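You operate a simulated robot arm through the tools that you are given. There is no shell and no other tool. Be economical: measure what you need, move in short steps, check, and stop when the job is done.

Carry out the task below with a simulated robot arm. There is one attempt and no reset: what you move stays moved.

Task
Stack the small cream box marked "springs" from the top of the grey side bench on top of the small cream box labelled "seals". Put the green-ringed nozzle on the top of the grey side bench away on the nozzle tester end of the back desk. Count the black spools on the top of the grey side bench, then put as many of the silica packs from the top of the grey side bench on the silver foil pack there. Put the red-ringed nozzle on the top of the grey side bench away on the nozzle tester end of the back desk. Put the small white bin on the top of the grey side bench away on the back of the set-up bench. The order is free.

It is judged by the outcome, as a careful person would: the job done as asked, and still so three seconds after it is handed in. It fails if anything else is knocked over, pushed out of place, dropped, spilled or broken. Lids that push on must go on centred and level and be pressed home; caps that screw on are set level and turned clockwise until they are tight.

Robot
A 6-joint arm with a four-finger gripper on a trunk, on a base that drives. Base frame: it is fixed to the floor where the robot stands at the start and does not move with it; the origin is under the middle of the robot, x ahead of it, y to its left, z up; the surface under the hand at the start is at about z = 80. Readings come in cm, rad, newtons and seconds.
With the tool pointing down near the work surface it reaches from about 12 to 92 cm from the robot's upright axis, wherever it stands. Its first joint turns from -2.897 to 2.897 rad. Places, roughly: back of the set-up bench (22x234 cm) [76, -408, 84]; black spool (5x5x2 cm) [70, 10, 80]; foil pack [75, 25, 75]; green-ringed nozzle (4x4x4 cm) [60, 30, 80]; nozzle tester end of the back desk [-720, 10, 80]; red-ringed nozzle (4x4x4 cm) [80, 0, 80]; silica pack [75, -25, 75]; small cream box [50, 25, 75]; small white bin (11x8x5 cm) [70, -20, 80]. Payload 3.43 kg.
Tool frame: the origin (TCP) lies between the finger pads and is the grasp point; the fingertips stand 3 cm ahead of it; z points along the fingers, y is the line along which they close. The gripper opens to 12 cm. The gripper's body begins 8.5 cm behind the TCP.
Orientation is told as [roll, pitch, yaw] about the base's x, y, z axes, in that order, counted from this pose: with the fingers straight down and closing along the base's y, the tool's x points along the base's -x, its y along +y and its z along -z.

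Tools
- The arm moves only by the tool servo_tool. Its argument "deltas" is a list that holds one entry, the list of rows, each a list of 6 numbers: the shift along the base's x, y, z in units of 250 mm (1.0 is 250 mm), then the turn, a rotation vector about the base's x, y, z in units of 90 degrees (1.0 is 90 degrees). In form: [[[x, y, z, rx, ry, rz], ...]]. A call has 1 to 8 rows; each row is the pose to reach, as a shift and turn from the pose commanded when the call began. "jaw" is the finger opening in mm, from 0 to 120, set as the call begins (left out, the last holds). A call with a number of a shift or a turn outside -1 to 1 is refused whole. Rows are played at 5 a second. More than 5 cm and 0.15 rad between two rows, or a gripper value outside its range, and nothing of the call is played. A pose out of reach is approached as far as the arm can. The call stops where the force on the tool passes 40 N (or 10 N more than at its start, if that is more) or the arm is blocked; 0.2 s more then pass. Each finger halts on what it meets, pressing with about 21 N; the grip force reading is that of the motor and also rises with nothing between the fingers. The clock runs only during rows and for 0.2 s after the last one: add rows that repeat a pose to give the fingers time. The reply holds the time, the measured pose of the TCP, the force on the tool along the base axes, the opening and the grip force, in the units named above and with some noise, with the torque about the TCP (base axes, N m) and any sound that the robot's microphone picked up.
- Cameras (640 x 400 px; columns grow to the right, rows downward): "scene" is now at [6.34, 19.15, 148.19]; the picture's right is [-0.37, -0.93, 0.00], its down [-0.54, 0.21, -0.81] and it looks along [0.76, -0.30, -0.58] (base axes); focal length 218 px, centre (320, 200). "wrist" rides on the gripper at [7.1, -1.7, -12.1] in the tool frame; the picture's right is [0.23, 0.97, 0.00], its down [-0.81, 0.19, -0.55] and it looks along [-0.54, 0.13, 0.83] (tool axes); focal length 275 px, centre (320, 200). There is no depth. A picture from a camera that has moved, and an enlarged one, comes with that camera's place and axes in the base frame and with its lens. The place of the scene camera against the robot may be out by one fixed shift of up to 2.5 cm in any direction.
- get_image(camera): a new picture of that camera. It takes no simulated time.
- slide_trunk(by): slides the trunk up (or, below 0, down) by that many cm; the arm and the scene camera ride with it, the base frame stays. It gives what a move gives, with no picture.
- steer(legs): drives the robot by 1 to 6 legs, each [ahead, left, turn to the left] in cm, cm and rad, along the robot's own axes; the way and the turn of a leg run together, so that a leg with both is an arc; at most 150 cm and 3.142 rad a leg. The arm and the cameras ride along, it lands a little off, and it stops where it bumps. It gives what a move gives.
- aim_head(pan, tilt): turns the head with the scene camera to pan (to the left, within 2.094 rad either way) and tilt (down, from -0.506 to 1.204), counted from straight ahead of the robot. It gives what a move gives.
- inspect(camera, box): a new picture of the part [left, top, right, bottom] of that camera's present view, enlarged. It takes no simulated time.
- sign_off(): hands the job in; it is judged then, once.

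Work in short steps. Places have to be worked out from the pictures, the camera data and where the tool is seen: move nearer, look again, correct. Check each grasp and each placing, and mend what went wrong. You have 207 turns and 184 pictures in all, those below and enlarged ones among them. Open the gripper and draw the arm clear of the work before you hand the job in, unless the task says otherwise.

The tools are called after "Emit:" as name(argument=value, ...) on one line, values as JSON. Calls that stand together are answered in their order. servo_tool: Moves the arm, as the interface text tells. Its arguments: {"type":"object","properties":{"deltas":{"type":"array","items":{"type":"array","items":{"type":"array","items":{"type":"number"}}}},"jaw":{"type":"number"}},"required":["deltas"]} The other tools are called the same way: slide_trunk (by) slides the trunk up or down; steer (legs) drives the base; aim_head (pan, tilt) turns the head that bears the scene camera; get_image (camera) takes a picture; inspect (camera, box) takes an enlarged picture of a part of a camera's view; sign_off () hands the job in.

At the start:

```text
clock: 0.0
eef_pos: [49.61, 23.19, 107.01]
tool_rot: [0.0, 0.0, 0.0]
contact_force: [0.2, 0.1, -0.1]
moment: [-0.01, 0.0, 0.01]
gripper_width: 12.0
gripper_force: 0.1
trunk travel left (down, up): [-5.0, 49.0]
robot x, y, heading: [-0.11, -0.09, -0.0]
head pan, tilt: [-0.337, 1.201]
```

scene: 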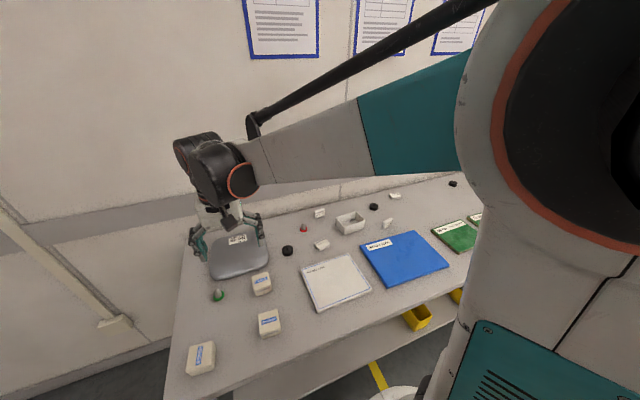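
wrist: 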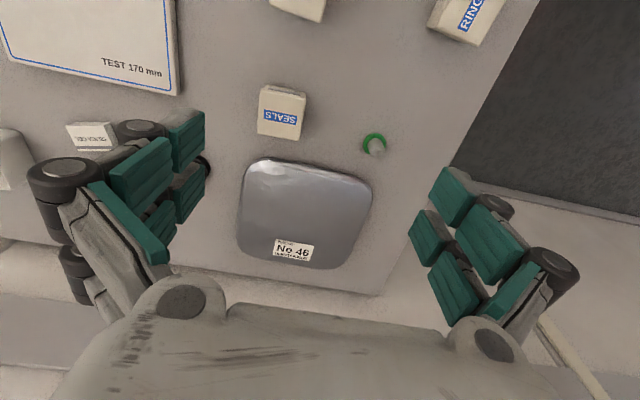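

I start by enlarging the bench part of the scene view to identify the objects.

Emit:
inspect(camera="scene", box=[160, 230, 320, 390])

Emit:
inspect(camera="scene", box=[270, 170, 480, 300])

```text
2.50 times, centred on (240, 310) of scene
camera zoom: at [6.34, 19.15, 148.19], right [-0.37, -0.93, 0.0], down [-0.54, 0.21, -0.81], along [0.76, -0.3, -0.58], focal length 546 px, centre (520, -75)
```

zoom: 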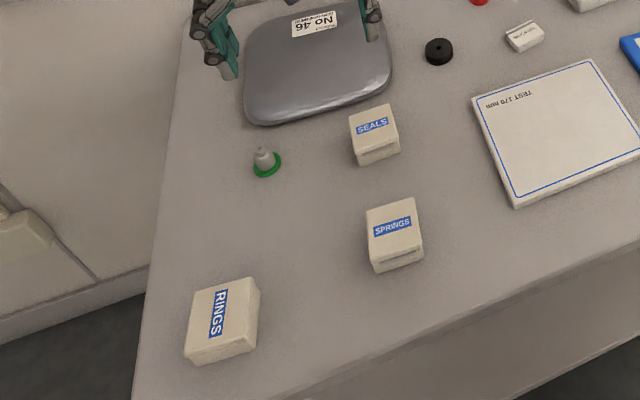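

```text
3.05 times, centred on (375, 235) of scene
camera zoom: at [6.34, 19.15, 148.19], right [-0.37, -0.93, 0.0], down [-0.54, 0.21, -0.81], along [0.76, -0.3, -0.58], focal length 666 px, centre (152, 93)
```

zoom: 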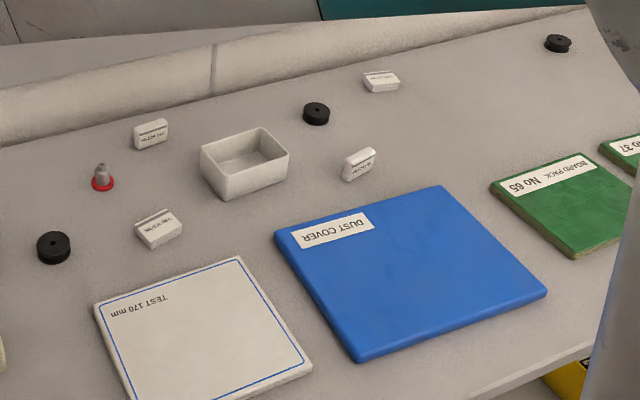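

Three spools and four silica packs are visible so far; I turn the head to check the rest of the bench for more.

Emit:
aim_head(pan=-0.9, tilt=1.0)

Emit:
get_image(camera="scene")

```text
clock: 1.0
eef_pos: [49.52, 23.3, 107.06]
tool_rot: [-0.001, 0.0, -0.001]
contact_force: [0.0, 0.0, 0.3]
moment: [-0.02, 0.03, 0.0]
gripper_width: 12.0
gripper_force: 0.0
trunk travel left (down, up): [-5.0, 49.0]
robot x, y, heading: [0.12, 0.12, 0.0]
head pan, tilt: [-0.901, 1.0]
```

```text
179 pictures are left
camera scene: at [3.35, 16.67, 146.1], right [-0.74, -0.67, 0.0], down [-0.52, 0.57, -0.64], along [0.43, -0.48, -0.77], focal length 218 px, centre (320, 200)
```

scene: 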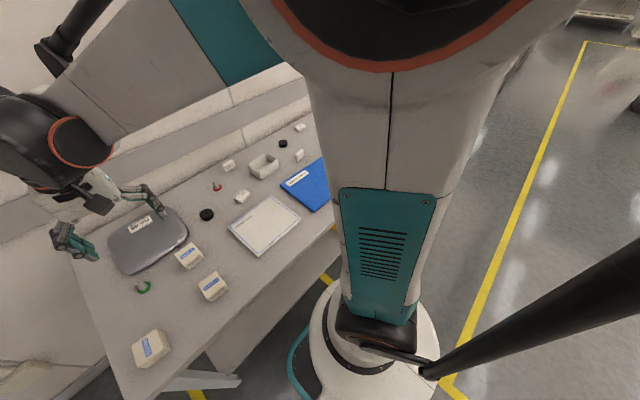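

The trunk hides the far right; I will check it later when driving along. First move the hand over the springs box (est. (39.5, 19.2)) for a wrist view.

Emit:
servo_tool(deltas=[[[-0.2, -0.08, 0, 0, 0, 0], [-0.4, -0.16, 0, 0, 0, 0], [-0.4, -0.16, -0.1, 0, 0, 0], [-0.4, -0.16, -0.2, 0, 0, 0]]])

Emit:
get_image(camera="wrist")

```text
refused: row 1 steps farther than a row can; nothing moved
```

```text
178 pictures are left
camera wrist: at [42.38, 21.55, 119.11], right [-0.23, 0.97, 0.0], down [0.81, 0.19, 0.55], along [0.54, 0.13, -0.83], focal length 275 px, centre (320, 200)
```

wrist: 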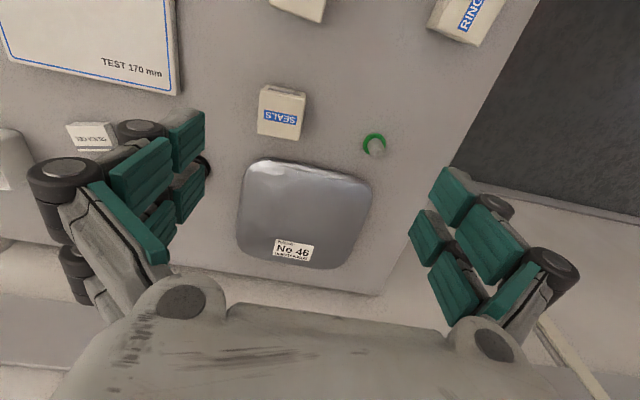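

The row was a little long; I split it into smaller steps.

Emit:
servo_tool(deltas=[[[-0.14, -0.06, 0, 0, 0, 0], [-0.28, -0.11, 0, 0, 0, 0], [-0.4, -0.16, 0, 0, 0, 0], [-0.4, -0.16, -0.14, 0, 0, 0], [-0.4, -0.16, -0.28, 0, 0, 0]]])

Emit:
get_image(camera="wrist")

```text
clock: 2.2
eef_pos: [39.8, 19.33, 100.38]
tool_rot: [0.001, 0.001, 0.001]
contact_force: [1.3, 0.7, 0.0]
moment: [-0.01, 0.04, -0.01]
gripper_width: 12.0
gripper_force: 0.1
trunk travel left (down, up): [-5.0, 49.0]
robot x, y, heading: [-0.28, -0.11, -0.003]
head pan, tilt: [-0.901, 1.0]
```

```text
177 pictures are left
camera wrist: at [32.64, 17.61, 112.3], right [-0.23, 0.97, 0.0], down [0.81, 0.19, 0.55], along [0.54, 0.13, -0.83], focal length 275 px, centre (320, 200)
```

wrist: 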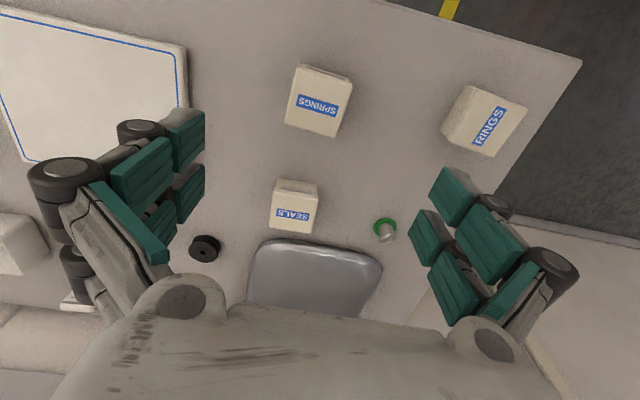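

Zoom on the boxes for geometry.

Emit:
inspect(camera="wrist", box=[250, 50, 410, 250])

```text
2.00 times, centred on (330, 150) of wrist
camera zoom: at [32.64, 17.61, 112.3], right [-0.23, 0.97, 0.0], down [0.81, 0.19, 0.55], along [0.54, 0.13, -0.83], focal length 551 px, centre (300, 300)
```

zoom: 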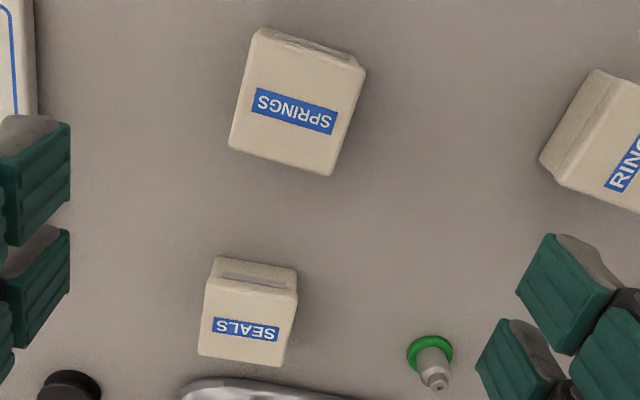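

Springs top is at about (39.8, 19.1, 84.3), yawed about −4°; seals at (53.7, 19.2) yawed about +4°; table ≈ 80. Descend over springs.

Emit:
servo_tool(deltas=[[[0, -0.008, -0.16, 0, 0, -0.045], [0, -0.008, -0.32, 0, 0, -0.045], [0, -0.008, -0.48, 0, 0, -0.045], [0, -0.008, -0.58, 0, 0, -0.045], [0, -0.008, -0.65, 0, 0, -0.045]]])

Emit:
get_image(camera="wrist")

```text
clock: 3.4
eef_pos: [39.77, 19.03, 83.76]
tool_rot: [-0.001, 0.0, -0.071]
contact_force: [0.2, -0.1, -0.2]
moment: [-0.01, -0.01, -0.02]
gripper_width: 12.0
gripper_force: 0.1
trunk travel left (down, up): [-5.0, 49.0]
robot x, y, heading: [-0.09, 0.08, 0.001]
head pan, tilt: [-0.901, 1.0]
```

```text
175 pictures are left
camera wrist: at [32.51, 17.77, 95.81], right [-0.16, 0.99, 0.0], down [0.82, 0.13, 0.55], along [0.55, 0.09, -0.83], focal length 275 px, centre (320, 200)
```

wrist: 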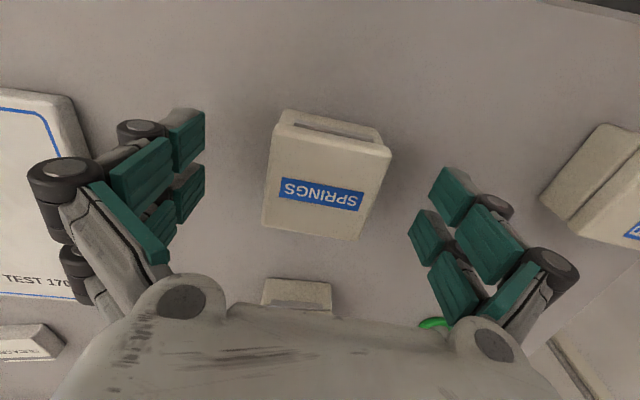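

Aligned; close the fingers on the springs box.

Emit:
servo_tool(deltas=[[[0, 0, 0, 0, 0, 0], [0, 0, 0, 0, 0, 0], [0, 0, 0, 0, 0, 0], [0, 0, 0, 0, 0, 0]]], jaw=40)

Emit:
servo_tool(deltas=[[[0, 0, 0.1, 0, 0, 0], [0, 0, 0.26, 0, 0, 0.03], [0, 0, 0.4, 0, 0, 0.06], [0, 0, 0.4, 0, 0, 0.09]]])

Emit:
get_image(camera="wrist")

```text
clock: 4.4
eef_pos: [39.73, 18.93, 83.89]
tool_rot: [0.001, 0.001, -0.071]
contact_force: [-0.1, -0.4, 0.4]
moment: [0.02, -0.02, 0.01]
gripper_width: 5.56
gripper_force: 21.1
trunk travel left (down, up): [-5.0, 49.0]
robot x, y, heading: [-0.17, -0.12, 0.003]
head pan, tilt: [-0.901, 1.0]
```

```text
clock: 5.4
eef_pos: [39.49, 19.07, 93.99]
tool_rot: [0.002, -0.001, 0.071]
contact_force: [-0.9, 0.5, -0.4]
moment: [0.01, -0.03, 0.0]
gripper_width: 4.04
gripper_force: 0.1
trunk travel left (down, up): [-5.0, 49.0]
robot x, y, heading: [-0.43, -0.32, 0.002]
head pan, tilt: [-0.901, 1.0]
```

```text
174 pictures are left
camera wrist: at [32.54, 16.8, 105.96], right [-0.3, 0.95, 0.0], down [0.8, 0.25, 0.55], along [0.53, 0.17, -0.83], focal length 275 px, centre (320, 200)
```

wrist: 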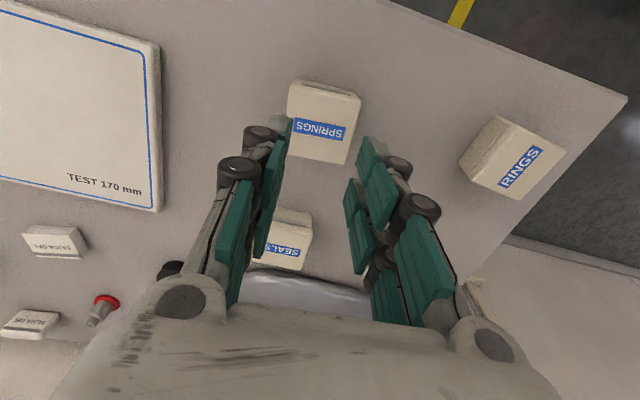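

The box slipped out (width fell to 4.0). I zoom in to see how it lies now.

Emit:
inspect(camera="wrist", box=[250, 60, 410, 160])

```text
4.00 times, centred on (330, 110) of wrist
camera zoom: at [32.54, 16.8, 105.96], right [-0.3, 0.95, 0.0], down [0.8, 0.25, 0.55], along [0.53, 0.17, -0.83], focal length 1101 px, centre (280, 560)
```

zoom: 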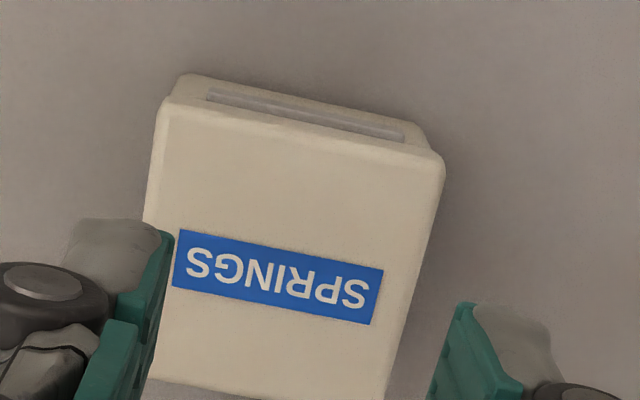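

The box now lies at yaw ≈ +5°, (39.7, 19.0). I re-grasp deeper, with full closing command, and lift slowly.

Emit:
servo_tool(deltas=[[[0, 0, 0, 0, 0, 0], [0, 0, 0, 0, 0, 0], [0, 0, -0.16, 0, 0, 0], [0, 0, -0.3, 0, 0, 0], [0, 0, -0.38, 0, 0, 0], [0, 0, -0.42, 0, 0, 0], [0, 0, -0.436, 0, 0, 0]]], jaw=100)

Emit:
servo_tool(deltas=[[[0, 0, 0, 0, 0, 0], [0, 0, 0, 0, 0, 0], [0, 0, 0, 0, 0, 0], [0, 0, 0, 0, 0, 0], [0, 0, 0, 0, 0, 0]]], jaw=0)

Emit:
servo_tool(deltas=[[[0, 0, 0.01, 0, 0, 0], [0, 0, 0.03, 0, 0, 0], [0, 0, 0.05, 0, 0, 0], [0, 0, 0.07, 0, 0, 0], [0, 0, 0.1, 0, 0, 0]]])

Emit:
get_image(camera="wrist")

```text
clock: 7.0
eef_pos: [39.65, 19.05, 82.98]
tool_rot: [0.001, 0.002, 0.071]
contact_force: [0.3, 0.3, 0.6]
moment: [0.01, -0.01, 0.0]
gripper_width: 10.0
gripper_force: 0.1
trunk travel left (down, up): [-5.0, 49.0]
robot x, y, heading: [-0.13, 0.35, -0.002]
head pan, tilt: [-0.901, 1.0]
```

```text
clock: 8.2
eef_pos: [39.61, 19.05, 82.9]
tool_rot: [0.0, -0.001, 0.069]
contact_force: [-0.2, -0.4, 0.4]
moment: [0.0, 0.0, 0.0]
gripper_width: 5.57
gripper_force: 21.1
trunk travel left (down, up): [-5.0, 49.0]
robot x, y, heading: [-0.13, -0.01, -0.003]
head pan, tilt: [-0.901, 1.0]
```

```text
clock: 9.4
eef_pos: [39.53, 19.1, 85.41]
tool_rot: [0.001, 0.0, 0.07]
contact_force: [0.3, 0.4, -0.6]
moment: [0.01, -0.01, -0.01]
gripper_width: 5.54
gripper_force: 21.1
trunk travel left (down, up): [-5.0, 49.0]
robot x, y, heading: [0.09, -0.06, -0.004]
head pan, tilt: [-0.901, 1.0]
```

```text
172 pictures are left
camera wrist: at [32.51, 16.91, 97.41], right [-0.3, 0.95, 0.0], down [0.8, 0.25, 0.55], along [0.53, 0.16, -0.83], focal length 275 px, centre (320, 200)
```

wrist: 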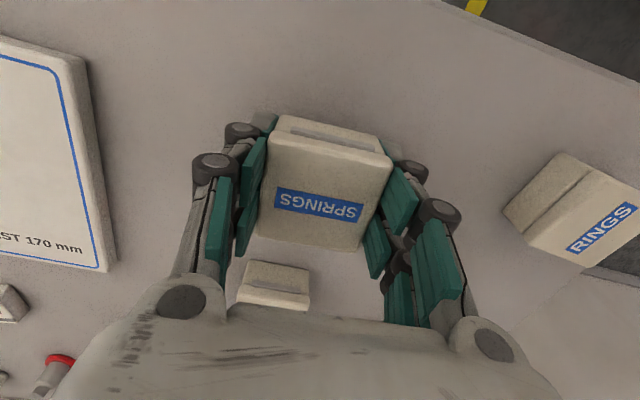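

Held so far. I lift further gently and check.

Emit:
servo_tool(deltas=[[[0, 0, 0.05, 0, 0, 0], [0, 0, 0.1, 0, 0, 0], [0, 0, 0.15, 0, 0, 0], [0, 0, 0.2, 0, 0, 0], [0, 0, 0.25, 0, 0, 0], [0, 0, 0.3, 0, 0, 0]]])

Emit:
get_image(camera="wrist")

```text
clock: 10.8
eef_pos: [39.59, 19.1, 93.08]
tool_rot: [0.0, -0.001, 0.07]
contact_force: [0.1, -0.2, -0.3]
moment: [-0.02, 0.02, 0.01]
gripper_width: 5.52
gripper_force: 20.7
trunk travel left (down, up): [-5.0, 49.0]
robot x, y, heading: [0.2, -0.13, -0.002]
head pan, tilt: [-0.901, 1.0]
```

```text
171 pictures are left
camera wrist: at [32.52, 16.93, 104.99], right [-0.3, 0.95, 0.0], down [0.8, 0.25, 0.55], along [0.53, 0.16, -0.83], focal length 275 px, centre (320, 200)
```

wrist: 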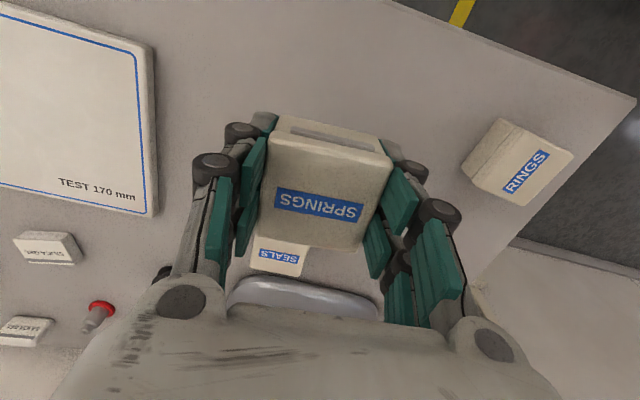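

Held firmly. Move over the seals box at height.

Emit:
servo_tool(deltas=[[[0.1, 0, 0, 0, 0, 0], [0.2, 0, 0, 0, 0, 0], [0.3, 0, 0, 0, 0, 0], [0.4, 0, 0, 0, 0, 0], [0.5, 0.006, 0, 0, 0, 0], [0.558, 0.006, 0, 0, 0, 0], [0.558, 0.006, -0.1, 0, 0, 0]]])

Emit:
get_image(camera="wrist")

Emit:
aim_head(pan=-0.1, tilt=1.1)

Emit:
get_image(camera="scene")

```text
clock: 12.4
eef_pos: [53.49, 19.17, 90.34]
tool_rot: [0.0, 0.0, 0.07]
contact_force: [-0.6, 0.1, -0.3]
moment: [0.02, -0.05, 0.0]
gripper_width: 5.53
gripper_force: 20.8
trunk travel left (down, up): [-5.0, 49.0]
robot x, y, heading: [-0.18, -0.2, -0.0]
head pan, tilt: [-0.901, 1.0]
```

```text
170 pictures are left
camera wrist: at [46.47, 17.02, 102.45], right [-0.3, 0.95, 0.0], down [0.8, 0.25, 0.55], along [0.53, 0.16, -0.83], focal length 275 px, centre (320, 200)
```

wrist: 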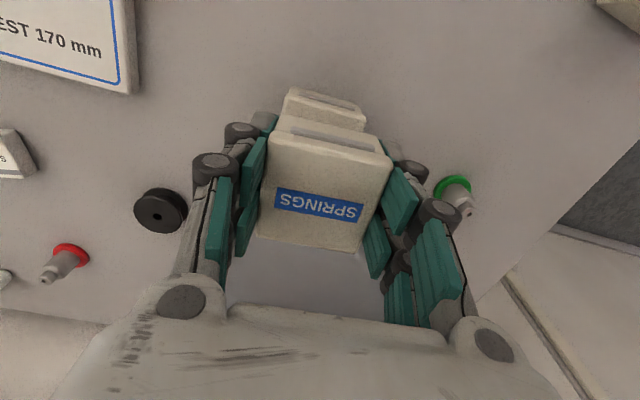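

```text
clock: 13.5
eef_pos: [53.43, 19.15, 90.48]
tool_rot: [-0.002, 0.0, 0.07]
contact_force: [0.1, 0.0, -0.9]
moment: [0.05, 0.0, -0.01]
gripper_width: 5.55
gripper_force: 20.1
trunk travel left (down, up): [-5.0, 49.0]
robot x, y, heading: [0.25, 0.19, 0.001]
head pan, tilt: [-0.099, 1.1]
```

```text
169 pictures are left
camera scene: at [4.47, 21.74, 144.51], right [-0.1, -0.99, 0.0], down [-0.89, 0.09, -0.45], along [0.45, -0.05, -0.89], focal length 218 px, centre (320, 200)
```

scene: 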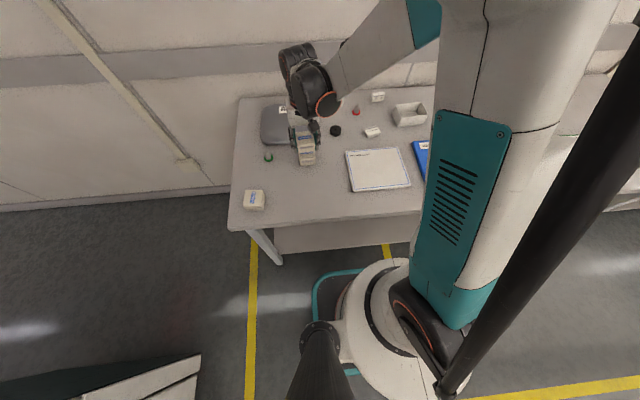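

Zoom to check lateral alignment before lowering.

Emit:
inspect(camera="wrist", box=[240, 70, 400, 170])

Emit:
inspect(camera="scene", box=[240, 90, 400, 190])

```text
4.00 times, centred on (320, 120) of wrist
camera zoom: at [46.46, 17.03, 102.47], right [-0.3, 0.95, 0.0], down [0.8, 0.25, 0.55], along [0.53, 0.16, -0.83], focal length 1101 px, centre (320, 520)
```

zoom: 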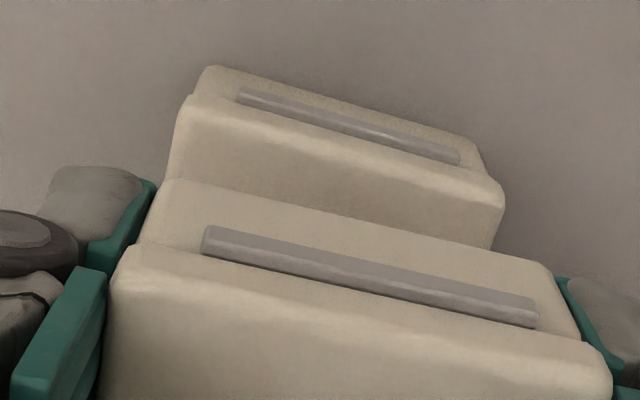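

```text
4.00 times, centred on (320, 140) of scene
camera zoom: at [4.47, 21.74, 144.51], right [-0.1, -0.99, 0.0], down [-0.89, 0.09, -0.45], along [0.45, -0.05, -0.89], focal length 874 px, centre (320, 440)
```

zoom: 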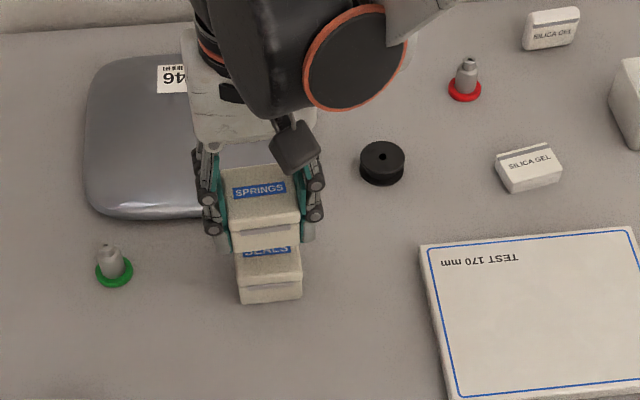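

Alignment is within ~0.3 cm; nudge +0.3 in x, −2.5° yaw, and lower gently.

Emit:
servo_tool(deltas=[[[0.012, 0, -0.03, 0, 0, -0.028], [0.012, 0, -0.07, 0, 0, -0.028], [0.012, 0, -0.1, 0, 0, -0.028], [0.012, 0, -0.115, 0, 0, -0.028], [0.012, 0, -0.122, 0, 0, -0.028], [0.012, 0, -0.122, 0, 0, -0.028]]])

Emit:
inspect(camera="scene", box=[240, 90, 400, 190])

```text
clock: 14.9
eef_pos: [53.84, 19.19, 87.3]
tool_rot: [0.0, 0.0, 0.027]
contact_force: [0.7, -0.9, -1.0]
moment: [0.01, -0.02, 0.01]
gripper_width: 5.56
gripper_force: 21.0
trunk travel left (down, up): [-5.0, 49.0]
robot x, y, heading: [-0.21, 0.25, 0.003]
head pan, tilt: [-0.099, 1.1]
```

```text
4.00 times, centred on (320, 140) of scene
camera zoom: at [4.48, 21.75, 144.51], right [-0.1, -1.0, 0.0], down [-0.89, 0.09, -0.45], along [0.45, -0.05, -0.89], focal length 874 px, centre (320, 440)
```

zoom: 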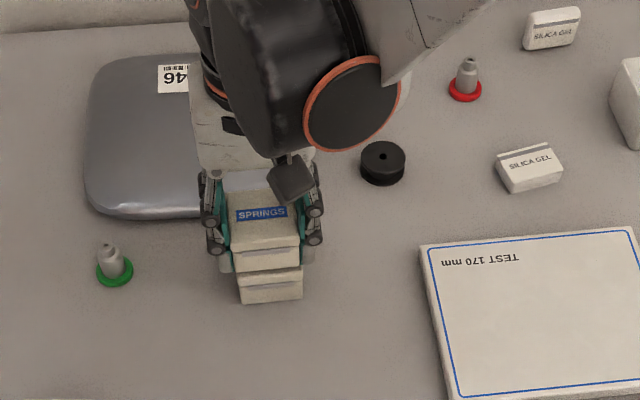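

No contact yet; lower in small steps.

Emit:
servo_tool(deltas=[[[0, 0, -0.006, 0, 0, 0], [0, 0, -0.012, 0, 0, 0], [0, 0, -0.018, 0, 0, 0]]])

```text
clock: 15.7
eef_pos: [53.89, 19.08, 86.93]
tool_rot: [0.0, 0.001, 0.025]
contact_force: [-0.2, -0.6, -1.3]
moment: [0.01, -0.03, 0.01]
gripper_width: 5.55
gripper_force: 21.0
trunk travel left (down, up): [-5.0, 49.0]
robot x, y, heading: [-0.05, 0.15, -0.002]
head pan, tilt: [-0.099, 1.1]
```

Still free; continue.

Emit:
servo_tool(deltas=[[[0, 0, -0.006, 0, 0, 0], [0, 0, -0.012, 0, 0, 0], [0, 0, -0.012, 0, 0, 0]]])

Emit:
get_image(camera="wrist")

```text
clock: 16.5
eef_pos: [53.82, 19.35, 86.85]
tool_rot: [0.0, -0.002, 0.026]
contact_force: [7.3, 3.7, 36.5]
moment: [-0.48, -0.2, 0.07]
gripper_width: 5.56
gripper_force: 21.0
trunk travel left (down, up): [-5.0, 49.0]
robot x, y, heading: [0.36, -0.17, 0.001]
head pan, tilt: [-0.099, 1.1]
```

```text
165 pictures are left
camera wrist: at [46.6, 17.29, 98.82], right [-0.26, 0.97, 0.0], down [0.8, 0.21, 0.55], along [0.54, 0.14, -0.83], focal length 275 px, centre (320, 200)
```

wrist: 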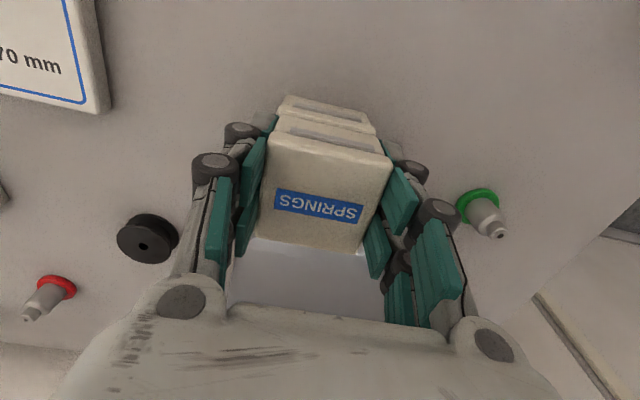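

Firm contact reached. Relieve slightly, open to 8 cm, and rise.

Emit:
servo_tool(deltas=[[[0, 0, 0.006, 0, 0, 0], [0, 0, 0.008, 0, 0, 0]]])

Emit:
servo_tool(deltas=[[[0, 0, 0, 0, 0, 0], [0, 0, 0, 0, 0, 0], [0, 0, 0, 0, 0, 0], [0, 0, 0.05, 0, 0, 0], [0, 0, 0.15, 0, 0, 0], [0, 0, 0.3, 0, 0, 0], [-0.08, 0, 0.45, 0, 0, 0], [-0.2, 0, 0.6, 0, 0, 0]]], jaw=80)

Emit:
get_image(camera="wrist")

Emit:
inspect(camera="scene", box=[240, 90, 400, 190])

```text
clock: 17.1
eef_pos: [53.71, 19.11, 86.83]
tool_rot: [-0.002, -0.001, 0.025]
contact_force: [-0.2, 0.6, 5.4]
moment: [-0.16, 0.05, -0.05]
gripper_width: 5.56
gripper_force: 20.6
trunk travel left (down, up): [-5.0, 49.0]
robot x, y, heading: [-0.15, -0.03, -0.002]
head pan, tilt: [-0.099, 1.1]
```

```text
clock: 18.9
eef_pos: [48.92, 19.22, 101.86]
tool_rot: [0.0, -0.001, 0.027]
contact_force: [0.4, -0.1, -0.8]
moment: [0.01, 0.05, 0.01]
gripper_width: 7.98
gripper_force: 0.0
trunk travel left (down, up): [-5.0, 49.0]
robot x, y, heading: [-0.36, 0.31, -0.003]
head pan, tilt: [-0.099, 1.1]
```

```text
164 pictures are left
camera wrist: at [41.71, 17.33, 113.93], right [-0.26, 0.97, 0.0], down [0.81, 0.21, 0.55], along [0.53, 0.14, -0.83], focal length 275 px, centre (320, 200)
```

wrist: 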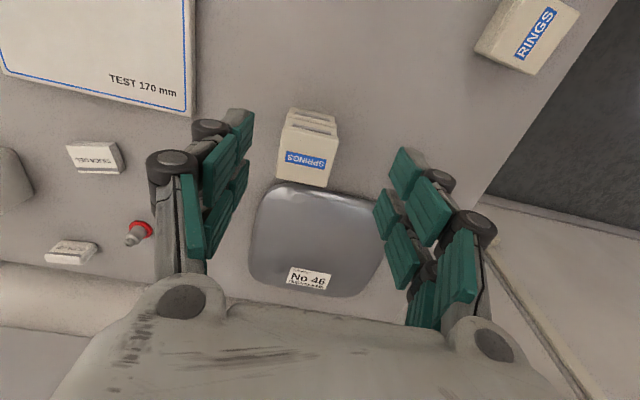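

```text
4.00 times, centred on (320, 140) of scene
camera zoom: at [5.53, 18.82, 146.83], right [-0.43, -0.9, 0.0], down [-0.63, 0.31, -0.71], along [0.64, -0.31, -0.7], focal length 874 px, centre (320, 440)
```

zoom: 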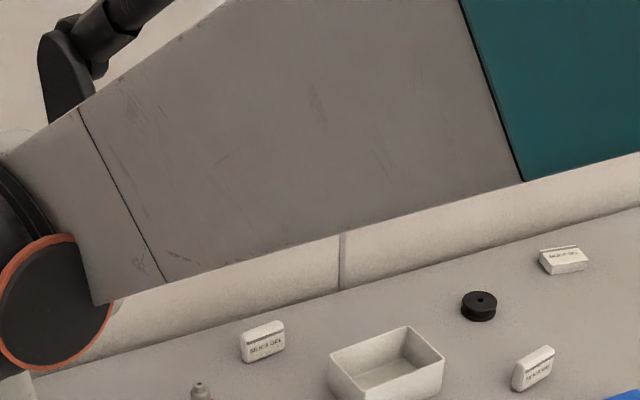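

Stack looks good. Now go over the nearest silica pack (est. (63, −7)) to view it.

Emit:
servo_tool(deltas=[[[0.05, -0.15, 0, 0, 0, -0.01], [0.1, -0.3, 0, 0, 0, -0.017], [0.15, -0.45, 0, 0, 0, -0.017], [0.2, -0.6, 0, 0, 0, -0.017], [0.25, -0.75, 0, 0, 0, -0.017], [0.3, -0.9, 0, 0, 0, -0.017]]])

Emit:
get_image(camera="wrist")

Emit:
get_image(camera="scene")

```text
clock: 20.3
eef_pos: [56.34, -3.3, 101.92]
tool_rot: [0.001, 0.0, 0.0]
contact_force: [0.1, -1.6, 0.2]
moment: [0.01, -0.01, -0.03]
gripper_width: 7.99
gripper_force: 0.1
trunk travel left (down, up): [-5.0, 49.0]
robot x, y, heading: [0.2, -0.1, 0.005]
head pan, tilt: [-0.099, 1.1]
```

```text
162 pictures are left
camera wrist: at [49.05, -4.94, 113.97], right [-0.23, 0.97, 0.0], down [0.81, 0.19, 0.55], along [0.54, 0.13, -0.83], focal length 275 px, centre (320, 200)
```

wrist: 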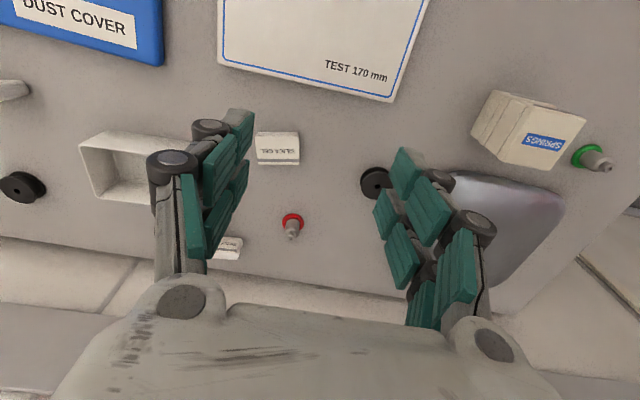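

```text
161 pictures are left
camera scene: at [4.62, 21.68, 144.66], right [-0.11, -0.99, 0.0], down [-0.88, 0.09, -0.47], along [0.47, -0.05, -0.88], focal length 218 px, centre (320, 200)
```

scene: 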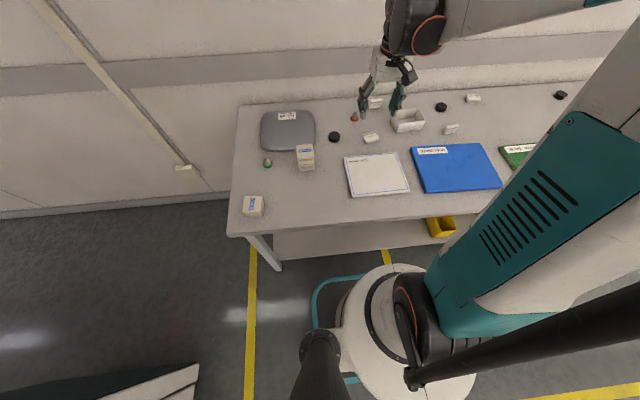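

Zoom on the pack in the wrist view for its size and angle, and on the right part of the scene.

Emit:
inspect(camera="wrist", box=[220, 100, 380, 200])

Emit:
aim_head(pan=-0.5, tilt=0.75)

Emit:
get_image(camera="scene")

```text
4.00 times, centred on (300, 150) of wrist
camera zoom: at [49.05, -4.94, 113.97], right [-0.23, 0.97, 0.0], down [0.81, 0.19, 0.55], along [0.54, 0.13, -0.83], focal length 1101 px, centre (400, 400)
```

zoom: 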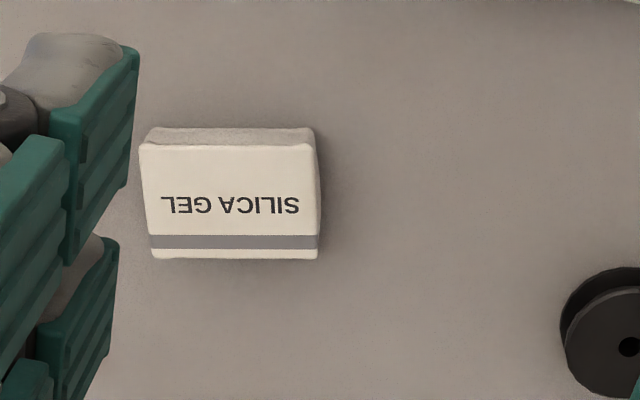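

```text
clock: 21.2
eef_pos: [56.26, -3.22, 102.01]
tool_rot: [-0.001, 0.001, 0.001]
contact_force: [0.6, 1.3, -0.2]
moment: [-0.01, 0.0, 0.0]
gripper_width: 8.01
gripper_force: 0.1
trunk travel left (down, up): [-5.0, 49.0]
robot x, y, heading: [-0.13, 0.06, -0.001]
head pan, tilt: [-0.499, 0.75]
```

```text
159 pictures are left
camera scene: at [5.46, 18.4, 147.08], right [-0.48, -0.88, 0.0], down [-0.6, 0.33, -0.73], along [0.64, -0.35, -0.68], focal length 218 px, centre (320, 200)
```

scene: 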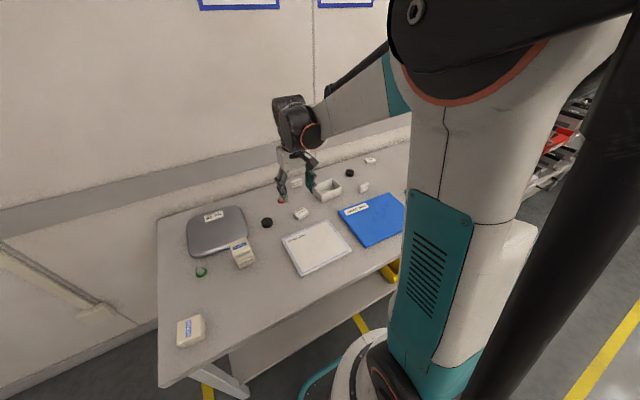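

Pack 1 centre ≈ (63.9, −6.75), yaw ≈ 13°, 5.3 × 3.7 cm. I descend above it and check.

Emit:
servo_tool(deltas=[[[0.1, -0.05, -0.1, 0, 0, 0.05], [0.2, -0.1, -0.2, 0, 0, 0.1], [0.304, -0.138, -0.3, 0, 0, 0.144], [0.304, -0.138, -0.45, 0, 0, 0.144], [0.304, -0.138, -0.55, 0, 0, 0.144]]])

Emit:
get_image(camera="wrist")

```text
clock: 22.4
eef_pos: [63.82, -6.85, 88.12]
tool_rot: [0.0, 0.0, 0.226]
contact_force: [-0.5, -0.1, -0.2]
moment: [0.02, 0.0, 0.04]
gripper_width: 8.01
gripper_force: 0.1
trunk travel left (down, up): [-5.0, 49.0]
robot x, y, heading: [-0.35, -0.15, -0.002]
head pan, tilt: [-0.499, 0.75]
```

```text
158 pictures are left
camera wrist: at [57.24, -10.1, 100.19], right [-0.44, 0.9, 0.0], down [0.75, 0.37, 0.55], along [0.5, 0.24, -0.83], focal length 275 px, centre (320, 200)
```

wrist: 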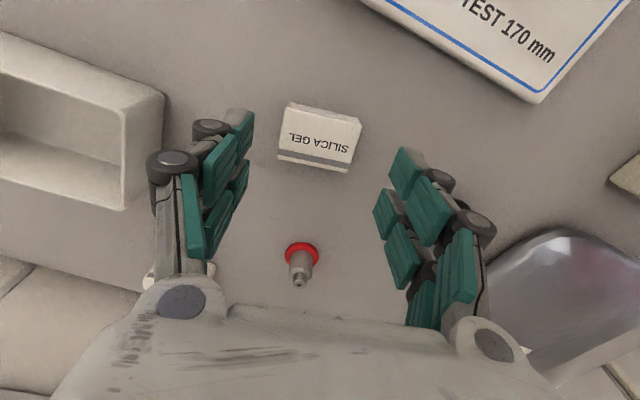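

Well centred; descend and grip.

Emit:
servo_tool(deltas=[[[0, -0.006, -0.1, 0, 0, 0], [0, -0.006, -0.17, 0, 0, 0], [0, -0.006, -0.198, 0, 0, 0], [0, -0.006, -0.198, 0, 0, 0]]])

Emit:
servo_tool(deltas=[[[0, 0, 0, 0, 0, 0], [0, 0, 0, 0, 0, 0], [0, 0, 0, 0, 0, 0], [0, 0, 0.02, 0, 0, 0], [0, 0, 0.06, 0, 0, 0], [0, 0, 0.11, 0, 0, 0], [0, 0, 0.16, 0, 0, 0], [0, 0, 0.22, 0, 0, 0]]], jaw=0)

Emit:
get_image(camera="wrist")

```text
clock: 23.4
eef_pos: [63.9, -6.91, 82.98]
tool_rot: [0.0, -0.001, 0.228]
contact_force: [-1.0, -0.2, 0.5]
moment: [0.0, -0.04, -0.02]
gripper_width: 7.99
gripper_force: 0.0
trunk travel left (down, up): [-5.0, 49.0]
robot x, y, heading: [0.08, -0.1, 0.0]
head pan, tilt: [-0.499, 0.75]
```

```text
clock: 25.2
eef_pos: [63.97, -6.99, 88.62]
tool_rot: [0.0, 0.001, 0.227]
contact_force: [0.4, 0.5, -1.2]
moment: [-0.01, 0.01, 0.0]
gripper_width: 5.52
gripper_force: 20.9
trunk travel left (down, up): [-5.0, 49.0]
robot x, y, heading: [0.29, 0.08, 0.002]
head pan, tilt: [-0.499, 0.75]
```

```text
157 pictures are left
camera wrist: at [57.46, -10.13, 100.71], right [-0.44, 0.9, 0.0], down [0.75, 0.37, 0.55], along [0.5, 0.24, -0.83], focal length 275 px, centre (320, 200)
```

wrist: 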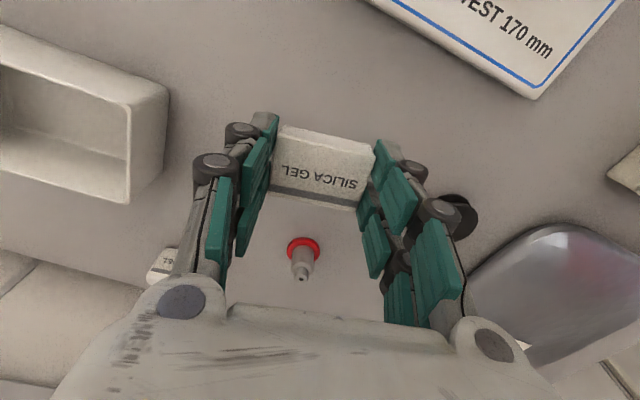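

Held. Carry it up and over toward the foil pack.

Emit:
servo_tool(deltas=[[[0, 0.05, 0.12, 0, 0, 0], [0, 0.2, 0.24, 0, 0, -0.05], [0.02, 0.36, 0.34, 0, 0, -0.1], [0.04, 0.52, 0.34, 0, 0, -0.144], [0.06, 0.68, 0.34, 0, 0, -0.144], [0.08, 0.84, 0.34, 0, 0, -0.144], [0.1, 1.0, 0.34, 0, 0, -0.144]]])

Emit:
servo_tool(deltas=[[[0, 0.13, 0, 0, 0, 0], [0, 0.26, 0, 0, 0, 0], [0, 0.26, -0.1, 0, 0, 0]]])

Emit:
get_image(camera="wrist")

Emit:
get_image(camera="scene")

```text
clock: 26.8
eef_pos: [66.24, 17.86, 97.36]
tool_rot: [0.0, 0.001, 0.0]
contact_force: [-0.7, 0.3, -0.1]
moment: [-0.04, -0.01, 0.0]
gripper_width: 5.55
gripper_force: 21.0
trunk travel left (down, up): [-5.0, 49.0]
robot x, y, heading: [-0.1, -0.37, -0.002]
head pan, tilt: [-0.499, 0.75]
```

```text
clock: 27.6
eef_pos: [66.28, 24.44, 94.69]
tool_rot: [-0.001, -0.001, 0.0]
contact_force: [0.1, 0.5, 0.3]
moment: [-0.02, -0.05, -0.01]
gripper_width: 5.54
gripper_force: 21.1
trunk travel left (down, up): [-5.0, 49.0]
robot x, y, heading: [-0.14, -0.09, 0.002]
head pan, tilt: [-0.499, 0.75]
```

```text
156 pictures are left
camera wrist: at [59.1, 22.8, 106.8], right [-0.23, 0.97, 0.0], down [0.81, 0.19, 0.55], along [0.54, 0.13, -0.83], focal length 275 px, centre (320, 200)
```

wrist: 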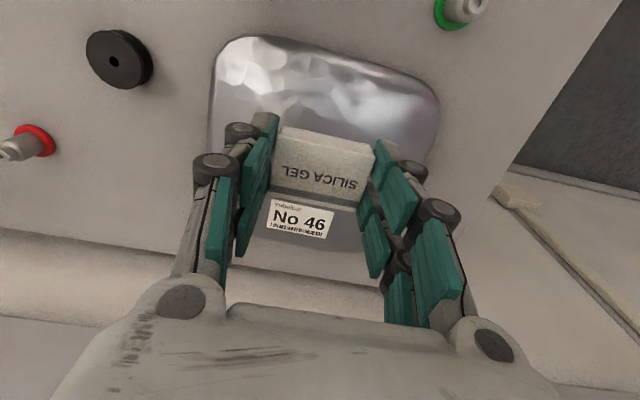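

```text
155 pictures are left
camera scene: at [5.45, 18.45, 147.07], right [-0.48, -0.88, 0.0], down [-0.6, 0.33, -0.73], along [0.64, -0.35, -0.68], focal length 218 px, centre (320, 200)
```

scene: 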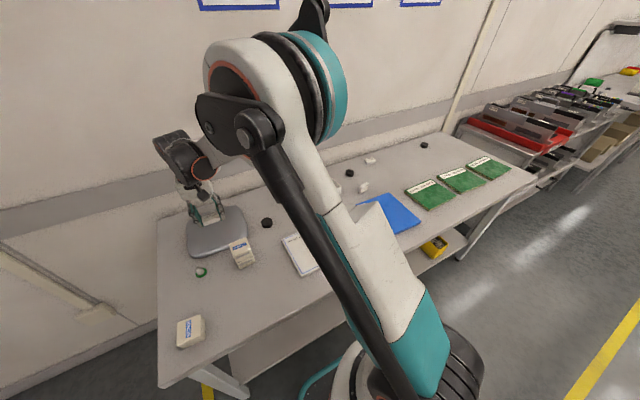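

Only one more spool (right end) is visible. I zoom on the right end of the bench to count, and lower the pack carefully toward the foil.

Emit:
inspect(camera="scene", box=[320, 120, 560, 270])

Emit:
servo_tool(deltas=[[[0.045, 0, -0.08, 0, 0, 0], [0.045, 0, -0.16, 0, 0, 0], [0.045, 0, -0.23, 0, 0, 0], [0.045, 0, -0.26, 0, 0, 0]]])

Emit:
inspect(camera="scene", box=[160, 160, 320, 260])

```text
2.67 times, centred on (440, 195) of scene
camera zoom: at [5.45, 18.45, 147.07], right [-0.48, -0.88, 0.0], down [-0.6, 0.33, -0.73], along [0.64, -0.35, -0.68], focal length 582 px, centre (0, 213)
```

zoom: 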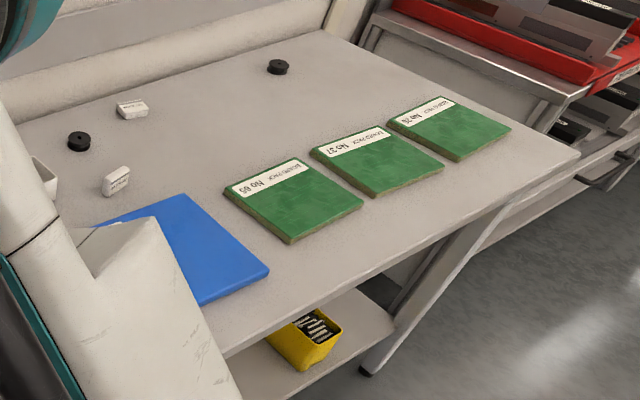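

```text
clock: 28.6
eef_pos: [67.51, 24.52, 88.2]
tool_rot: [-0.002, 0.001, 0.0]
contact_force: [-0.4, 0.5, -0.4]
moment: [0.0, -0.03, -0.01]
gripper_width: 5.51
gripper_force: 20.8
trunk travel left (down, up): [-5.0, 49.0]
robot x, y, heading: [-0.16, 0.12, 0.001]
head pan, tilt: [-0.499, 0.75]
```

```text
4.00 times, centred on (240, 210) of scene
camera zoom: at [5.48, 18.42, 147.08], right [-0.48, -0.88, 0.0], down [-0.6, 0.33, -0.73], along [0.64, -0.35, -0.68], focal length 874 px, centre (640, 160)
```

zoom: 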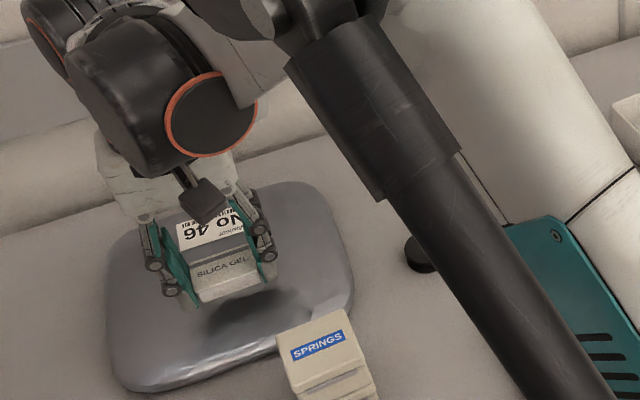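

Three spools, four silica packs → three packs. Lower in small steps to touch.

Emit:
servo_tool(deltas=[[[0, 0, -0.02, 0, 0, 0], [0, 0, -0.035, 0, 0, 0], [0, 0, -0.045, 0, 0, 0], [0, 0, -0.055, 0, 0, 0]]])

Emit:
inspect(camera="scene", box=[160, 160, 320, 260])

```text
clock: 29.6
eef_pos: [67.46, 24.62, 86.75]
tool_rot: [0.001, 0.0, 0.001]
contact_force: [-0.6, -0.8, -0.1]
moment: [0.0, 0.0, 0.03]
gripper_width: 5.52
gripper_force: 20.7
trunk travel left (down, up): [-5.0, 49.0]
robot x, y, heading: [-0.02, 0.09, -0.006]
head pan, tilt: [-0.499, 0.75]
```

```text
4.00 times, centred on (240, 210) of scene
camera zoom: at [5.47, 18.41, 147.08], right [-0.48, -0.88, 0.0], down [-0.6, 0.33, -0.73], along [0.64, -0.35, -0.68], focal length 874 px, centre (640, 160)
```

zoom: 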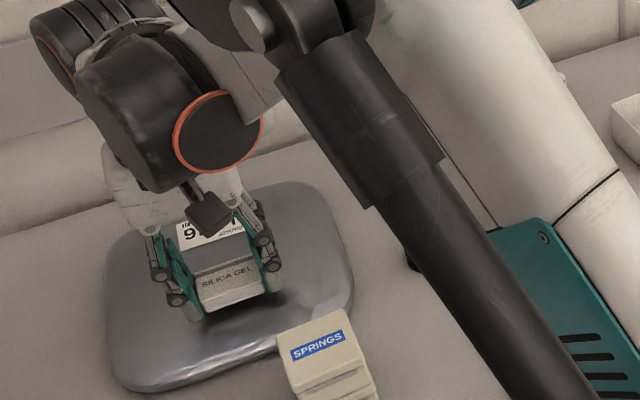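

Still a little above; continue in small steps.

Emit:
servo_tool(deltas=[[[0, 0, -0.01, 0, 0, 0], [0, 0, -0.02, 0, 0, 0], [0, 0, -0.03, 0, 0, 0], [0, 0, -0.04, 0, 0, 0]]])

```text
clock: 30.6
eef_pos: [67.5, 24.63, 85.72]
tool_rot: [0.0, -0.001, 0.0]
contact_force: [-0.2, 0.7, 0.2]
moment: [0.0, -0.03, -0.01]
gripper_width: 5.51
gripper_force: 20.8
trunk travel left (down, up): [-5.0, 49.0]
robot x, y, heading: [0.18, -0.01, -0.002]
head pan, tilt: [-0.499, 0.75]
```

Emit:
servo_tool(deltas=[[[0, 0, -0.008, 0, 0, 0], [0, 0, -0.016, 0, 0, 0], [0, 0, -0.024, 0, 0, 0], [0, 0, -0.024, 0, 0, 0]]])

Emit:
inspect(camera="scene", box=[160, 160, 320, 260])

```text
clock: 31.6
eef_pos: [67.45, 24.64, 85.28]
tool_rot: [-0.002, -0.002, -0.002]
contact_force: [4.0, 3.5, 18.3]
moment: [0.1, -0.14, 0.04]
gripper_width: 5.53
gripper_force: 20.2
trunk travel left (down, up): [-5.0, 49.0]
robot x, y, heading: [0.07, 0.11, -0.001]
head pan, tilt: [-0.499, 0.75]
```

```text
4.00 times, centred on (240, 210) of scene
camera zoom: at [5.36, 18.39, 147.11], right [-0.48, -0.88, 0.0], down [-0.6, 0.33, -0.73], along [0.64, -0.35, -0.68], focal length 874 px, centre (640, 160)
```

zoom: 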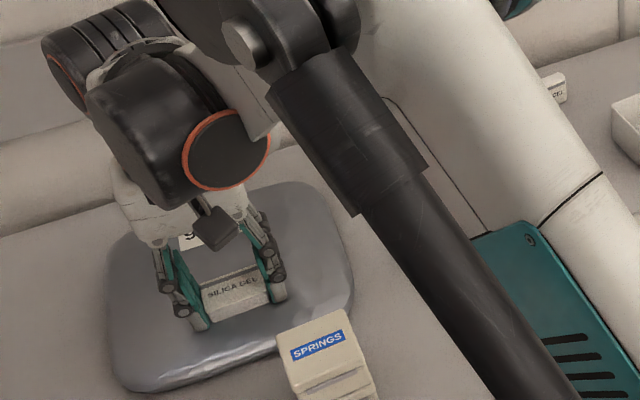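

Contact at TCP ≈ 85.3. Release and rise.

Emit:
servo_tool(deltas=[[[0, 0, 0.005, 0, 0, 0], [0, 0, 0.005, 0, 0, 0], [0, 0, 0.005, 0, 0, 0], [0, 0, 0.05, 0, 0, 0], [0, 0, 0.15, 0, 0, 0], [0, 0, 0.3, 0, 0, 0], [-0.05, -0.1, 0.45, 0, 0, 0], [-0.1, -0.2, 0.55, 0, 0, 0]]], jaw=72)

Emit:
get_image(camera="wrist")

Emit:
get_image(camera="scene")

```text
clock: 33.4
eef_pos: [64.86, 19.71, 99.22]
tool_rot: [-0.001, 0.0, 0.0]
contact_force: [0.3, 0.2, 0.5]
moment: [-0.02, 0.0, 0.02]
gripper_width: 7.19
gripper_force: 0.0
trunk travel left (down, up): [-5.0, 49.0]
robot x, y, heading: [-0.16, 0.19, 0.002]
head pan, tilt: [-0.499, 0.75]
```

```text
150 pictures are left
camera wrist: at [57.65, 17.91, 111.24], right [-0.23, 0.97, 0.0], down [0.81, 0.19, 0.55], along [0.54, 0.13, -0.83], focal length 275 px, centre (320, 200)
```

wrist: 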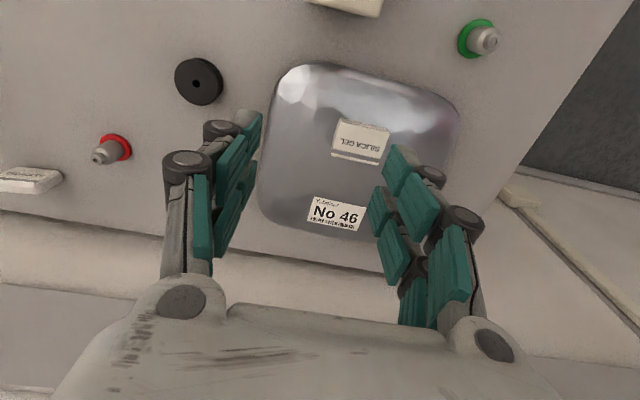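

```text
149 pictures are left
camera scene: at [5.44, 18.39, 147.09], right [-0.48, -0.88, 0.0], down [-0.6, 0.33, -0.73], along [0.64, -0.35, -0.68], focal length 218 px, centre (320, 200)
```

scene: 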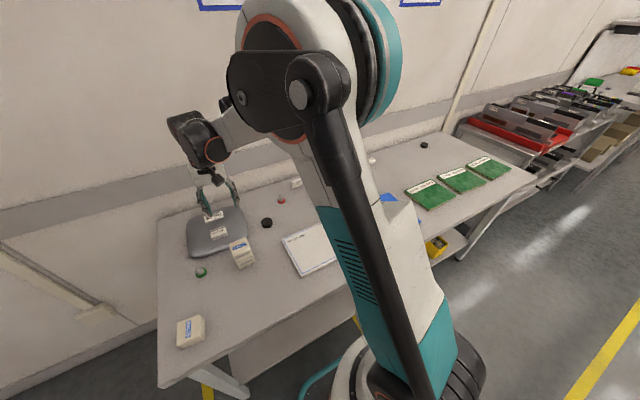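

Pack 1 sits on the foil. Next, pack 2 at ≈ (81.5, −12), behind the red nozzle; move over there.

Emit:
servo_tool(deltas=[[[0.05, -0.16, 0, 0, 0, 0], [0.1, -0.32, 0, 0, 0, 0], [0.15, -0.48, 0, 0, 0, 0], [0.2, -0.64, 0, 0, 0, 0], [0.25, -0.8, 0, 0, 0, 0], [0.3, -0.96, 0, 0, 0, 0], [0.4, -1.0, 0, 0, 0, 0]]])

Emit:
get_image(camera="wrist")

```text
clock: 35.0
eef_pos: [75.1, -5.53, 99.02]
tool_rot: [0.0, 0.001, 0.001]
contact_force: [-0.3, -0.6, 0.2]
moment: [0.01, -0.03, -0.01]
gripper_width: 7.21
gripper_force: 0.1
trunk travel left (down, up): [-5.0, 49.0]
robot x, y, heading: [-0.32, 0.07, -0.003]
head pan, tilt: [-0.499, 0.75]
```

```text
148 pictures are left
camera wrist: at [67.92, -7.21, 111.09], right [-0.23, 0.97, 0.0], down [0.81, 0.19, 0.55], along [0.54, 0.13, -0.83], focal length 275 px, centre (320, 200)
```

wrist: 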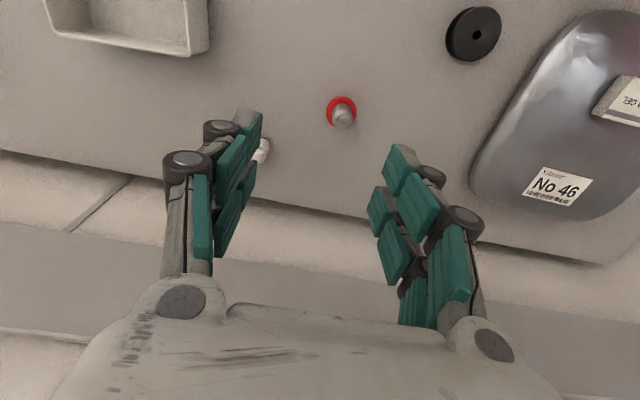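

The pack is hidden behind the left finger; shift to y ≈ −12.

Emit:
servo_tool(deltas=[[[0, -0.15, 0, 0, 0, 0], [0, -0.28, 0, 0, 0, 0]]])

Emit:
inspect(camera="wrist", box=[200, 70, 440, 220])

```text
clock: 35.6
eef_pos: [75.17, -12.35, 98.8]
tool_rot: [0.0, 0.0, -0.001]
contact_force: [0.4, 0.1, -0.2]
moment: [0.02, 0.03, -0.02]
gripper_width: 7.19
gripper_force: 0.0
trunk travel left (down, up): [-5.0, 49.0]
robot x, y, heading: [-0.01, -0.03, 0.001]
head pan, tilt: [-0.499, 0.75]
```

```text
2.67 times, centred on (320, 145) of wrist
camera zoom: at [68.02, -14.06, 110.83], right [-0.23, 0.97, 0.0], down [0.81, 0.19, 0.55], along [0.54, 0.13, -0.83], focal length 734 px, centre (320, 347)
```

zoom: 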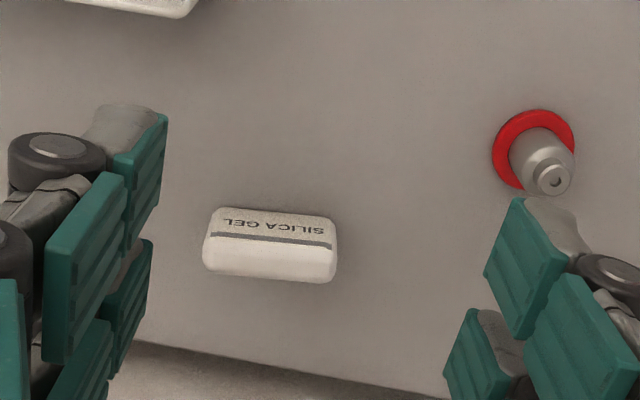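

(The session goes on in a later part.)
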